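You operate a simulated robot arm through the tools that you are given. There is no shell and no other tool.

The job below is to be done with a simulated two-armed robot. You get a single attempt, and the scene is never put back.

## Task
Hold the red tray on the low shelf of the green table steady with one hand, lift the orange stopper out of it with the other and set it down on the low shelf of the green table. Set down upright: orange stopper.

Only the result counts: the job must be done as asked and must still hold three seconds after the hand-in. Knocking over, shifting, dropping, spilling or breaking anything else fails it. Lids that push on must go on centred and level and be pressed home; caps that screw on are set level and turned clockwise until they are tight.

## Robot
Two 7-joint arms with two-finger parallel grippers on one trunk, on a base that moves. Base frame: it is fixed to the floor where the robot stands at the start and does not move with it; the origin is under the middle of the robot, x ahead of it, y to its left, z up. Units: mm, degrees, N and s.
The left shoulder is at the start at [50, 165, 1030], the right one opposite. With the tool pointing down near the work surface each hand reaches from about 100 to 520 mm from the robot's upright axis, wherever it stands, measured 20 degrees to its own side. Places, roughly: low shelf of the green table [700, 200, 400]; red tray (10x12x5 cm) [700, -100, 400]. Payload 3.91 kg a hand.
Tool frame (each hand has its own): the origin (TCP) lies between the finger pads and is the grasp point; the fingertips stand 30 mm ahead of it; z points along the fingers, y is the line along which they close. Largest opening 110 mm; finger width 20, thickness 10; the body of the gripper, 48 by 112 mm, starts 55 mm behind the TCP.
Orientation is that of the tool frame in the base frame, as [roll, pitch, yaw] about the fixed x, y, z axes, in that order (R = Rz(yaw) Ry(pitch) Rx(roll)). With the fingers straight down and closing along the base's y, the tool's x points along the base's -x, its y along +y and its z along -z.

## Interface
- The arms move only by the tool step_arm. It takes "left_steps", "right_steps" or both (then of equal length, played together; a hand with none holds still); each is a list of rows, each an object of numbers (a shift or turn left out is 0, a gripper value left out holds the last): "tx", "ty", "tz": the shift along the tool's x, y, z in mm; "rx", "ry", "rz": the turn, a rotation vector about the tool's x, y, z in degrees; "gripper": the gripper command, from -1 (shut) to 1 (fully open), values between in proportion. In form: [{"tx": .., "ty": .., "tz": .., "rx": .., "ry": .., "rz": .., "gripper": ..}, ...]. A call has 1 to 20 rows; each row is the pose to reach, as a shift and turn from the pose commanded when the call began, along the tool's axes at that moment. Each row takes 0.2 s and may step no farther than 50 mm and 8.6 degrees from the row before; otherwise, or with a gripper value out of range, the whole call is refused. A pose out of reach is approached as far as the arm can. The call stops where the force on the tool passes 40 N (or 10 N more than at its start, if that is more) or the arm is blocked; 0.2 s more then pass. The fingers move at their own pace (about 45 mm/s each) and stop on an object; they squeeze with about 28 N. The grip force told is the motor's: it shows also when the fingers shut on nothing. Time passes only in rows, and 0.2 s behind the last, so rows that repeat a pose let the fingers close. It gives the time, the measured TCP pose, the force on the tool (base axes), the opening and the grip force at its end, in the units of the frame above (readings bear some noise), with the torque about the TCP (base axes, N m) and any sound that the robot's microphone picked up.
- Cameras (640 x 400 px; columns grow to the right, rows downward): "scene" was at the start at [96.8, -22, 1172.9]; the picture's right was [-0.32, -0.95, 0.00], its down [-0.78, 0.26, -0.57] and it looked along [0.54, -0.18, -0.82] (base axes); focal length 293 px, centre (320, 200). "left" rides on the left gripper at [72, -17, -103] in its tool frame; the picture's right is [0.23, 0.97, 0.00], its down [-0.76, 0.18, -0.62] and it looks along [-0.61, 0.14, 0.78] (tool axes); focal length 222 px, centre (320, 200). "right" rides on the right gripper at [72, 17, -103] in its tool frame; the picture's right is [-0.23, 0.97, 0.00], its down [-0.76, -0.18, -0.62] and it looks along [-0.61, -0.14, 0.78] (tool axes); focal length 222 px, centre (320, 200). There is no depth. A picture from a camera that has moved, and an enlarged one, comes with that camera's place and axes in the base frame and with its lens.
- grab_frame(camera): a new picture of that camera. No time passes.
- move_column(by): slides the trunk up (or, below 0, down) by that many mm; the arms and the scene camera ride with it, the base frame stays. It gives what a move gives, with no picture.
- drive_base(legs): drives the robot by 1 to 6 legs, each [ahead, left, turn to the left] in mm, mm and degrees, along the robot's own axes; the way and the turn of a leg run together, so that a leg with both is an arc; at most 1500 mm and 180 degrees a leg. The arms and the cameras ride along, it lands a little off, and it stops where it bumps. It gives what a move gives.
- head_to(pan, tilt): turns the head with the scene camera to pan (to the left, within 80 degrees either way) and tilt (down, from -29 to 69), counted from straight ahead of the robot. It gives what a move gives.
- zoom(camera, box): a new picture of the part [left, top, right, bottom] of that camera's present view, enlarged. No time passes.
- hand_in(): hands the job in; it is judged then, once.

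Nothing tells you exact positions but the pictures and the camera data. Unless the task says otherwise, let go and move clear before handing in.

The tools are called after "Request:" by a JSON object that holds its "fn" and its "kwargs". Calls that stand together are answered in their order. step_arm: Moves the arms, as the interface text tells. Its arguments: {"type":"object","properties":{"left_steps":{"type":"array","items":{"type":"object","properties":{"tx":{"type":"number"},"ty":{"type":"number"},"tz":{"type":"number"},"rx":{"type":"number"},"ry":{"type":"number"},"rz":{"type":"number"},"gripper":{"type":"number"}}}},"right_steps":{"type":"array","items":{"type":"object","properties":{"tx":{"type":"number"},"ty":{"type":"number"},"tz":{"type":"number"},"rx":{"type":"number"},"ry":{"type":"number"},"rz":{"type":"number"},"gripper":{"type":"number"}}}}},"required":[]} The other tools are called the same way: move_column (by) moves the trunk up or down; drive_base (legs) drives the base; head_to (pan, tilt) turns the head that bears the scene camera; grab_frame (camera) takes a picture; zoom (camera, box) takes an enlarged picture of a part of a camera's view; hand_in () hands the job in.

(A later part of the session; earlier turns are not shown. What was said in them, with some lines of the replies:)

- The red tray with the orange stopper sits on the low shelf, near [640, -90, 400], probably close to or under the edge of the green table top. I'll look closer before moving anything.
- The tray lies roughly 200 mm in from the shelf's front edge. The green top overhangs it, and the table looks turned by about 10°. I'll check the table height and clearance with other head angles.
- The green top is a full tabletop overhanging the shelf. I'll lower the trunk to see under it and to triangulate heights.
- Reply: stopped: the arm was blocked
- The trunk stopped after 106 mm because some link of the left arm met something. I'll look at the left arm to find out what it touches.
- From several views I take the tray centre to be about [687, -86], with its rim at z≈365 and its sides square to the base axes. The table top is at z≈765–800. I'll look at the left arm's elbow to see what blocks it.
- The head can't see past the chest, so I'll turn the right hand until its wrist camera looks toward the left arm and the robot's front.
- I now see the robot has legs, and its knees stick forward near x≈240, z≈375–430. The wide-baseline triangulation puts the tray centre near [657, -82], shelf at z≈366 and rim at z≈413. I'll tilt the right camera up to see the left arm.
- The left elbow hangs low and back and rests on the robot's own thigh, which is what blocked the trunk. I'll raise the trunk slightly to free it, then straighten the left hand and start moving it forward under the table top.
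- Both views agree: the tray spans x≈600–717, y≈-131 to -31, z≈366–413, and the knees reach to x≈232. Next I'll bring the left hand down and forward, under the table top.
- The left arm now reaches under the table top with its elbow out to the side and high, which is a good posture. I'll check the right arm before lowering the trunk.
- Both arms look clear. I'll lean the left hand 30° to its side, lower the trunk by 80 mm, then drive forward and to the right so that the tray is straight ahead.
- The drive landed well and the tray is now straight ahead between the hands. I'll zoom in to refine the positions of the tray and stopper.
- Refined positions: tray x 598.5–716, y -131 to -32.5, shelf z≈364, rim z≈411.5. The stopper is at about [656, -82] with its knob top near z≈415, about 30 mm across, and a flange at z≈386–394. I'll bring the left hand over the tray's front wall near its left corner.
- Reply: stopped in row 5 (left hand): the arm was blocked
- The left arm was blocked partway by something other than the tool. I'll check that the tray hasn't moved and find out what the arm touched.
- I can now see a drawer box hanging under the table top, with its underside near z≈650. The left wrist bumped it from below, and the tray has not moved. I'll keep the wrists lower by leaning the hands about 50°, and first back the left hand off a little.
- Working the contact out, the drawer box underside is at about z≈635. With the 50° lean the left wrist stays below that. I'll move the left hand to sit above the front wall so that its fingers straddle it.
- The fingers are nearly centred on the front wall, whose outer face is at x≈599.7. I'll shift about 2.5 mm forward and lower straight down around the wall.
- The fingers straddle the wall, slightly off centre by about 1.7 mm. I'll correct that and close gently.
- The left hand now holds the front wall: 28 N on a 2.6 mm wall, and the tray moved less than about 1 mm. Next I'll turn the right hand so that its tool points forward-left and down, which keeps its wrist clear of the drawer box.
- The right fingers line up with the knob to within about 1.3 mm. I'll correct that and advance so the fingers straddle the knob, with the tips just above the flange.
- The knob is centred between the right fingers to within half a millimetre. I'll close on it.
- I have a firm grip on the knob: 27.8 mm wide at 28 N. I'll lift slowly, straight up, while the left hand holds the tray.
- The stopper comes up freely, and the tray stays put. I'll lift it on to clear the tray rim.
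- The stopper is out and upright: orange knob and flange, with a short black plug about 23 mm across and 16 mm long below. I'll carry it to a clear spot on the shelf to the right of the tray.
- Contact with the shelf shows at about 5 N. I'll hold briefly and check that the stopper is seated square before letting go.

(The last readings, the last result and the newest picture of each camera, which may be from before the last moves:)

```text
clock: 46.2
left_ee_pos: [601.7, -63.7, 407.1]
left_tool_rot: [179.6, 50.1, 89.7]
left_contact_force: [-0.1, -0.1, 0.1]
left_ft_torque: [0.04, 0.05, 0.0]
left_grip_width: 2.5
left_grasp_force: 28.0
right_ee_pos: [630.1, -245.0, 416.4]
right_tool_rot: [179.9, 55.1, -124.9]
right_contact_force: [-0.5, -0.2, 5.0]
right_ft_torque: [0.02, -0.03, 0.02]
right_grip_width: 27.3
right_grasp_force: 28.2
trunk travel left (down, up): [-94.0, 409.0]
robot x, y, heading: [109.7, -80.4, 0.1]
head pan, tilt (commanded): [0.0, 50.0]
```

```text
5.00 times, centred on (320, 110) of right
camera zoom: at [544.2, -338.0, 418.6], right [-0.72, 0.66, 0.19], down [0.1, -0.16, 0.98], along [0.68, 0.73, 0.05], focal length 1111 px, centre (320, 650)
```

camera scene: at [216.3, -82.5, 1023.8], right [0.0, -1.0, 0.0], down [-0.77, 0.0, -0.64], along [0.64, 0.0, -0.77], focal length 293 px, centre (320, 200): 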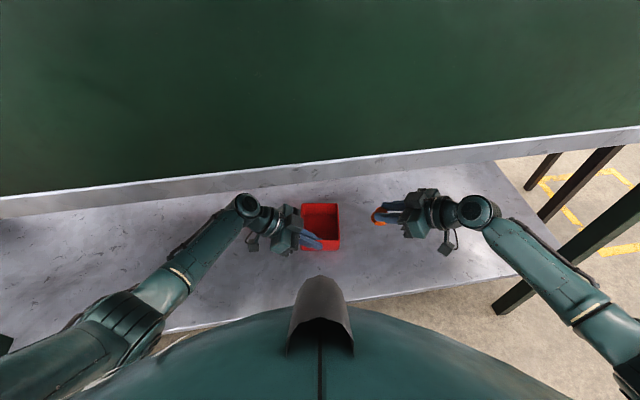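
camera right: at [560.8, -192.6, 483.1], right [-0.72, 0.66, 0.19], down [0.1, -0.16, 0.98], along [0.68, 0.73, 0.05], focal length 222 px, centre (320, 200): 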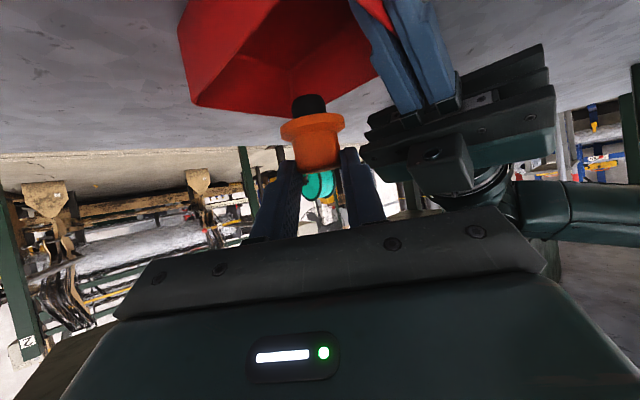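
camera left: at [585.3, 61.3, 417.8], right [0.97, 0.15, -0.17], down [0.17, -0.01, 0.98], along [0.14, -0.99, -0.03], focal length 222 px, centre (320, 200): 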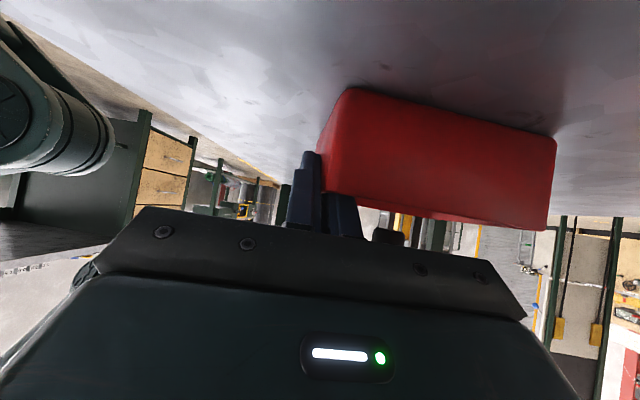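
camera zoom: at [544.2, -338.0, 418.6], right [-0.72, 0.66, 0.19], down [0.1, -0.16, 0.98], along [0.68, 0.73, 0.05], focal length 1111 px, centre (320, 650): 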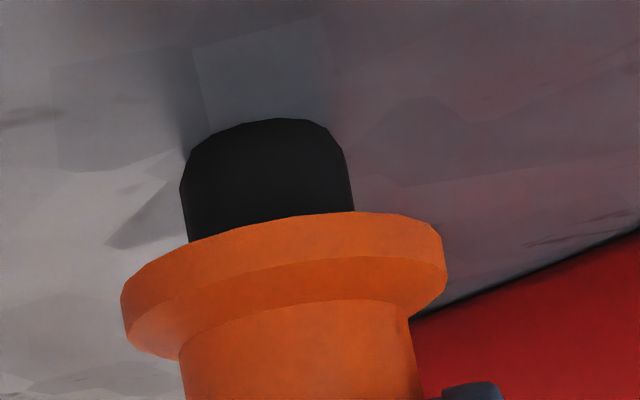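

Request:
{"fn": "step_arm", "kwargs": {"right_steps": [{"gripper": -0.48}, {"gripper": -0.45}, {"gripper": -0.4}, {"gripper": -0.3}, {"gripper": -0.2}, {"gripper": -0.09}, {"gripper": -0.09}]}}

Request:
{"fn": "zoom", "kwargs": {"camera": "right", "box": [240, 60, 400, 160]}}

Request:
{"fn": "zoom", "kwargs": {"camera": "scene", "box": [336, 180, 464, 260]}}

```text
clock: 47.8
left_ee_pos: [603.1, -64.2, 406.4]
left_tool_rot: [179.5, 50.2, 89.7]
left_contact_force: [0.8, 0.1, 0.4]
left_ft_torque: [0.03, 0.07, 0.01]
left_grip_width: 2.7
left_grasp_force: 28.1
right_ee_pos: [630.3, -245.1, 416.1]
right_tool_rot: [180.0, 54.9, -124.9]
right_contact_force: [0.0, -1.2, 0.4]
right_ft_torque: [-0.02, 0.01, -0.01]
right_grip_width: 50.1
right_grasp_force: 0.1
trunk travel left (down, up): [-94.0, 409.0]
robot x, y, heading: [109.8, -83.8, 0.0]
head pan, tilt (commanded): [0.0, 50.0]
```

```text
4.00 times, centred on (320, 110) of right
camera zoom: at [543.9, -338.2, 418.1], right [-0.72, 0.66, 0.19], down [0.1, -0.16, 0.98], along [0.68, 0.73, 0.05], focal length 888 px, centre (320, 560)
```

zoom: 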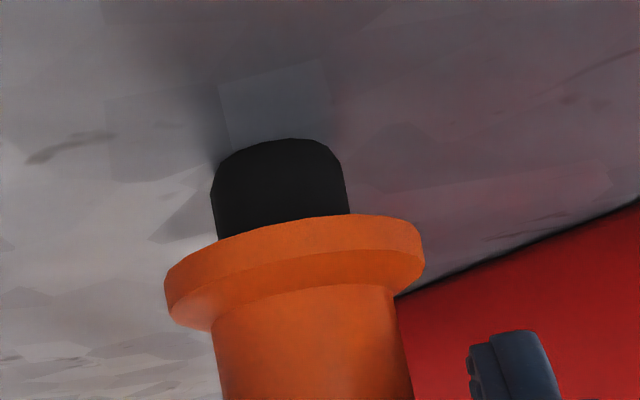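

```text
5.00 times, centred on (400, 220) of scene
camera zoom: at [216.3, -82.5, 1023.8], right [0.0, -1.0, 0.0], down [-0.77, 0.0, -0.64], along [0.64, 0.0, -0.77], focal length 1466 px, centre (-80, 100)
```

zoom: 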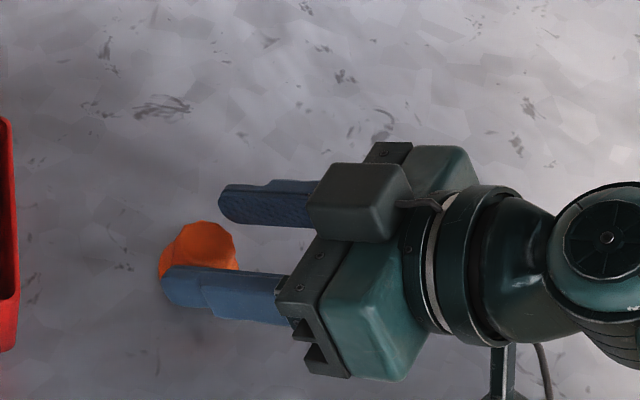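

The stopper stands on its own. I'll back the right hand straight out along its fingers.

Request:
{"fn": "step_arm", "kwargs": {"right_steps": [{"tz": -8}, {"tz": -18}, {"tz": -32}, {"tz": -55}, {"tz": -85}, {"tz": -115}]}}

Request:
{"fn": "grab_frame", "kwargs": {"camera": "right"}}

Request:
{"fn": "zoom", "kwargs": {"camera": "scene", "box": [256, 180, 448, 300]}}

```text
clock: 49.2
left_ee_pos: [602.6, -63.6, 407.0]
left_tool_rot: [179.6, 50.2, 89.9]
left_contact_force: [-0.4, -0.1, 0.6]
left_ft_torque: [0.06, 0.13, 0.03]
left_grip_width: 2.6
left_grasp_force: 28.1
right_ee_pos: [575.2, -320.7, 484.4]
right_tool_rot: [180.0, 55.0, -125.0]
right_contact_force: [-0.2, 0.7, 0.0]
right_ft_torque: [-0.01, 0.01, -0.02]
right_grip_width: 49.9
right_grasp_force: 0.1
trunk travel left (down, up): [-94.0, 409.0]
robot x, y, heading: [108.8, -78.5, 0.3]
head pan, tilt (commanded): [0.0, 50.0]
```

```text
taken
camera right: at [489.7, -414.9, 485.1], right [-0.72, 0.66, 0.19], down [0.1, -0.16, 0.98], along [0.68, 0.73, 0.05], focal length 222 px, centre (320, 200)
```

right: 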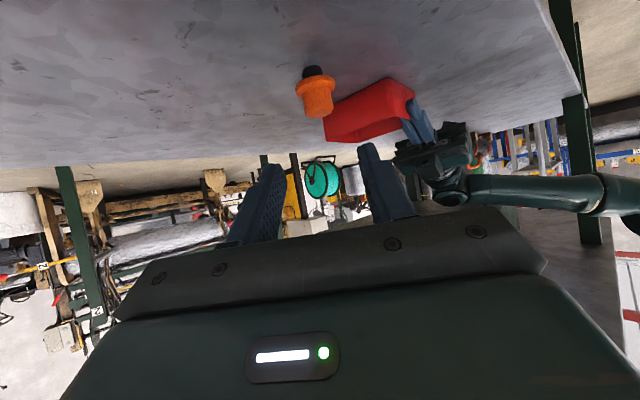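

```text
3.33 times, centred on (352, 240) of scene
camera zoom: at [216.3, -82.5, 1023.8], right [0.0, -1.0, 0.0], down [-0.77, 0.0, -0.64], along [0.64, 0.0, -0.77], focal length 977 px, centre (213, 67)
```

zoom: 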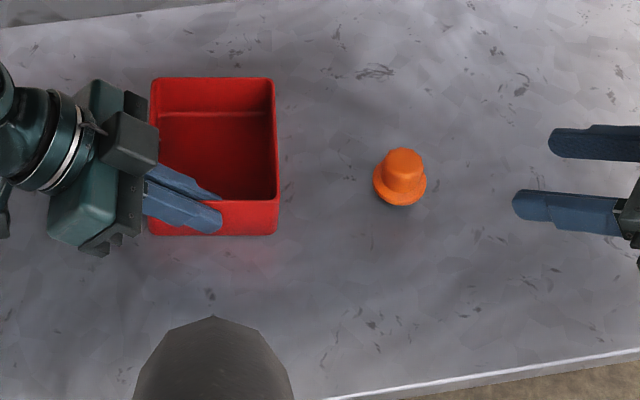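

The stopper stands upright on the shelf, and the tray is empty and in place. I'll open the left hand gently and lift it straight off the wall.

Request:
{"fn": "step_arm", "kwargs": {"left_steps": [{"gripper": -0.93}, {"gripper": -0.88}, {"gripper": -0.75}, {"gripper": -0.6}, {"gripper": -0.4}, {"gripper": -0.27}, {"gripper": -0.27}]}}

Request:
{"fn": "zoom", "kwargs": {"camera": "scene", "box": [272, 190, 368, 250]}}

Request:
{"fn": "zoom", "kwargs": {"camera": "left", "box": [220, 40, 460, 190]}}

```text
clock: 50.8
left_ee_pos: [602.7, -63.9, 408.3]
left_tool_rot: [179.6, 50.2, 89.7]
left_contact_force: [-0.1, 0.6, 0.0]
left_ft_torque: [-0.02, 0.01, 0.02]
left_grip_width: 40.3
left_grasp_force: 0.0
right_ee_pos: [576.9, -322.9, 482.6]
right_tool_rot: [179.9, 55.0, -125.1]
right_contact_force: [0.0, 0.3, 0.0]
right_ft_torque: [0.03, 0.02, 0.01]
right_grip_width: 50.1
right_grasp_force: 0.1
trunk travel left (down, up): [-94.0, 409.0]
robot x, y, heading: [112.5, -83.6, 0.0]
head pan, tilt (commanded): [0.0, 50.0]
```

```text
6.67 times, centred on (320, 220) of scene
camera zoom: at [216.3, -82.5, 1023.8], right [0.0, -1.0, 0.0], down [-0.77, 0.0, -0.64], along [0.64, 0.0, -0.77], focal length 1955 px, centre (320, 67)
```

zoom: 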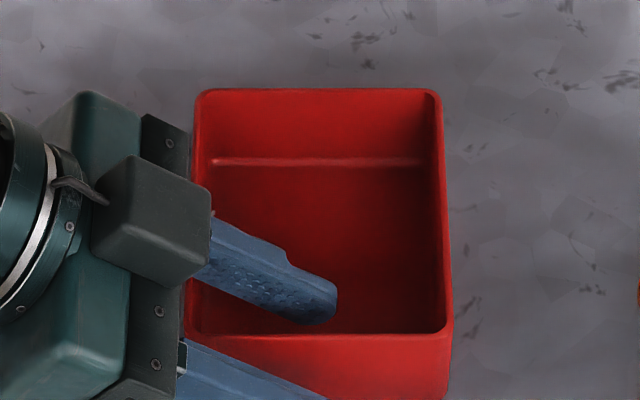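

```text
2.67 times, centred on (340, 115) of left
camera zoom: at [585.3, 61.3, 417.8], right [0.97, 0.15, -0.17], down [0.17, -0.01, 0.98], along [0.14, -0.99, -0.03], focal length 592 px, centre (267, 427)
```

zoom: 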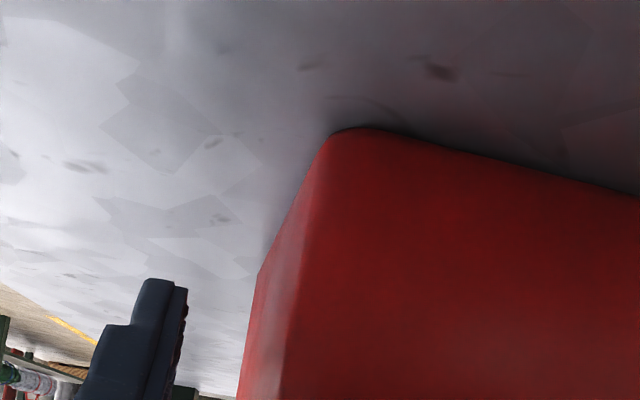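

Request:
{"fn": "step_arm", "kwargs": {"left_steps": [{"tx": -8.3, "tz": -6.9}, {"tx": -16.5, "tz": -13.8}, {"tx": -24.8, "tz": -20.6}, {"tx": -33, "tz": -27.5}, {"tx": -33, "tz": -27.5}]}}

Request:
{"fn": "zoom", "kwargs": {"camera": "left", "box": [240, 60, 400, 160]}}

```text
clock: 52.0
left_ee_pos: [601.5, -63.4, 450.3]
left_tool_rot: [179.6, 50.1, 89.8]
left_contact_force: [-0.1, 0.0, -0.1]
left_ft_torque: [0.0, -0.01, 0.0]
left_grip_width: 40.4
left_grasp_force: 0.0
right_ee_pos: [575.8, -320.2, 483.9]
right_tool_rot: [180.0, 55.0, -125.0]
right_contact_force: [-0.1, -0.4, 0.0]
right_ft_torque: [0.03, -0.02, 0.04]
right_grip_width: 50.1
right_grasp_force: 0.1
trunk travel left (down, up): [-94.0, 409.0]
robot x, y, heading: [110.4, -82.6, 0.0]
head pan, tilt (commanded): [0.0, 50.0]
```

```text
4.00 times, centred on (320, 110) of left
camera zoom: at [583.8, 61.7, 462.0], right [0.97, 0.15, -0.17], down [0.17, -0.01, 0.98], along [0.14, -0.99, -0.03], focal length 888 px, centre (320, 560)
```

zoom: 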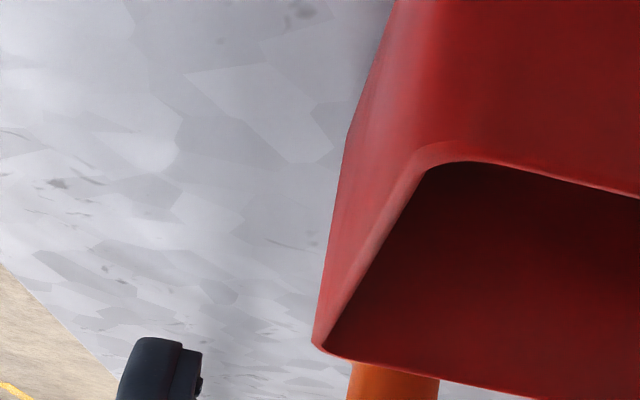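

Request:
{"fn": "step_arm", "kwargs": {"left_steps": [{"ty": -20}, {"ty": -40}, {"ty": -60}, {"tx": 19.2, "ty": -60, "tz": -23}, {"tx": 38.4, "ty": -60, "tz": -46}, {"tx": 51.2, "ty": -70, "tz": -61}]}}

Request:
{"fn": "grab_frame", "kwargs": {"camera": "scene"}}

Request:
{"fn": "zoom", "kwargs": {"camera": "scene", "box": [272, 180, 432, 280]}}

Request:
{"fn": "zoom", "kwargs": {"camera": "right", "box": [240, 40, 440, 165]}}

```text
clock: 53.4
left_ee_pos: [529.1, 15.2, 448.8]
left_tool_rot: [179.5, 50.2, 89.6]
left_contact_force: [0.1, -0.5, 0.2]
left_ft_torque: [0.01, -0.02, 0.0]
left_grip_width: 40.1
left_grasp_force: 0.0
right_ee_pos: [575.9, -321.6, 484.1]
right_tool_rot: [179.8, 55.1, -124.9]
right_contact_force: [0.2, 0.1, 0.3]
right_ft_torque: [-0.03, 0.01, 0.02]
right_grip_width: 50.2
right_grasp_force: 0.0
trunk travel left (down, up): [-94.0, 409.0]
robot x, y, heading: [110.8, -80.0, -0.1]
head pan, tilt (commanded): [0.0, 50.0]
```

```text
taken
camera scene: at [216.3, -82.6, 1023.8], right [0.0, -1.0, 0.0], down [-0.77, 0.0, -0.64], along [0.64, 0.0, -0.77], focal length 293 px, centre (320, 200)
```

scene: 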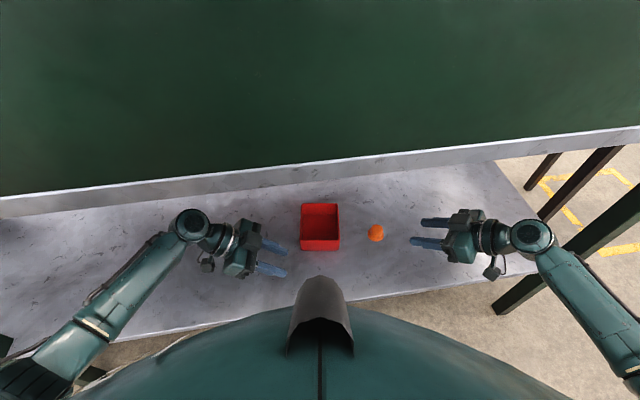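

```text
4.00 times, centred on (352, 230) of scene
camera zoom: at [216.3, -82.6, 1023.8], right [0.0, -1.0, 0.0], down [-0.77, 0.0, -0.64], along [0.64, 0.0, -0.77], focal length 1173 px, centre (192, 80)
```

zoom: 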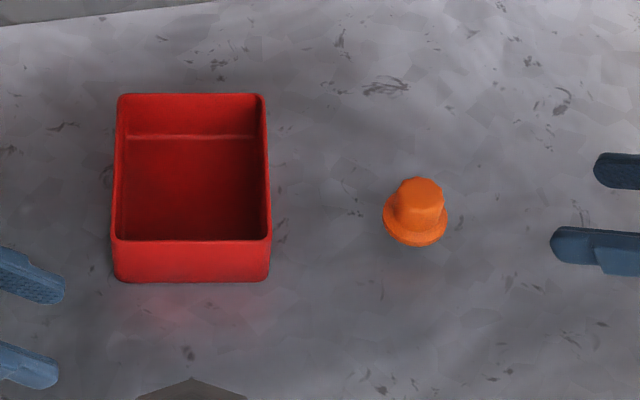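

```text
3.20 times, centred on (340, 102) of right
camera zoom: at [490.1, -414.9, 485.2], right [-0.72, 0.66, 0.19], down [0.1, -0.16, 0.98], along [0.68, 0.73, 0.05], focal length 711 px, centre (256, 512)
```

zoom: 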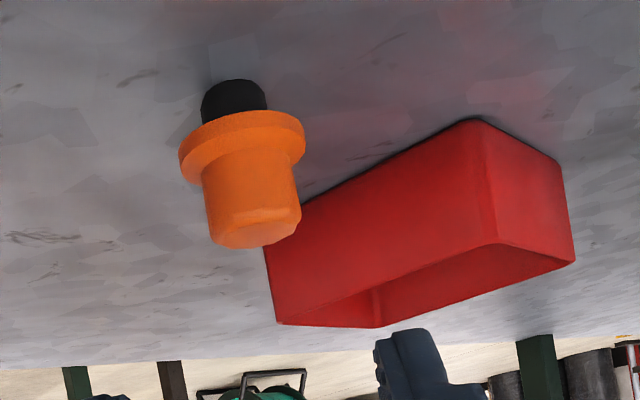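

The orange stopper stands upright on the low shelf beside the tray. The tray is empty and in its place, and both hands are open and clear. I'm handing in.

Request:
{"fn": "hand_in", "kwargs": {}}

```text
The job is handed in.
```

The orange stopper is out of the red tray and stands upright on the low shelf, about 100 mm to the right of the tray. I've handed the job in; no verdict came back.

- **Tray:** the left hand held the tray by its front wall during the lift, then let go. The tray moved less than about 1 mm when that hand gripped it, and I saw no later shift.
- **Stopper:** it came out freely. I lowered it until it touched the shelf at about 5 N before releasing it. It is still standing on its black plug in the last pictures.
- **Bumps:** the left elbow touched the robot's own thigh once. The left wrist bumped the underside of a drawer box hanging under the table top. The tray hadn't moved when I checked right after the drawer bump, and I saw nothing else disturbed.

Both hands were open and clear of the tray and stopper when I handed in.
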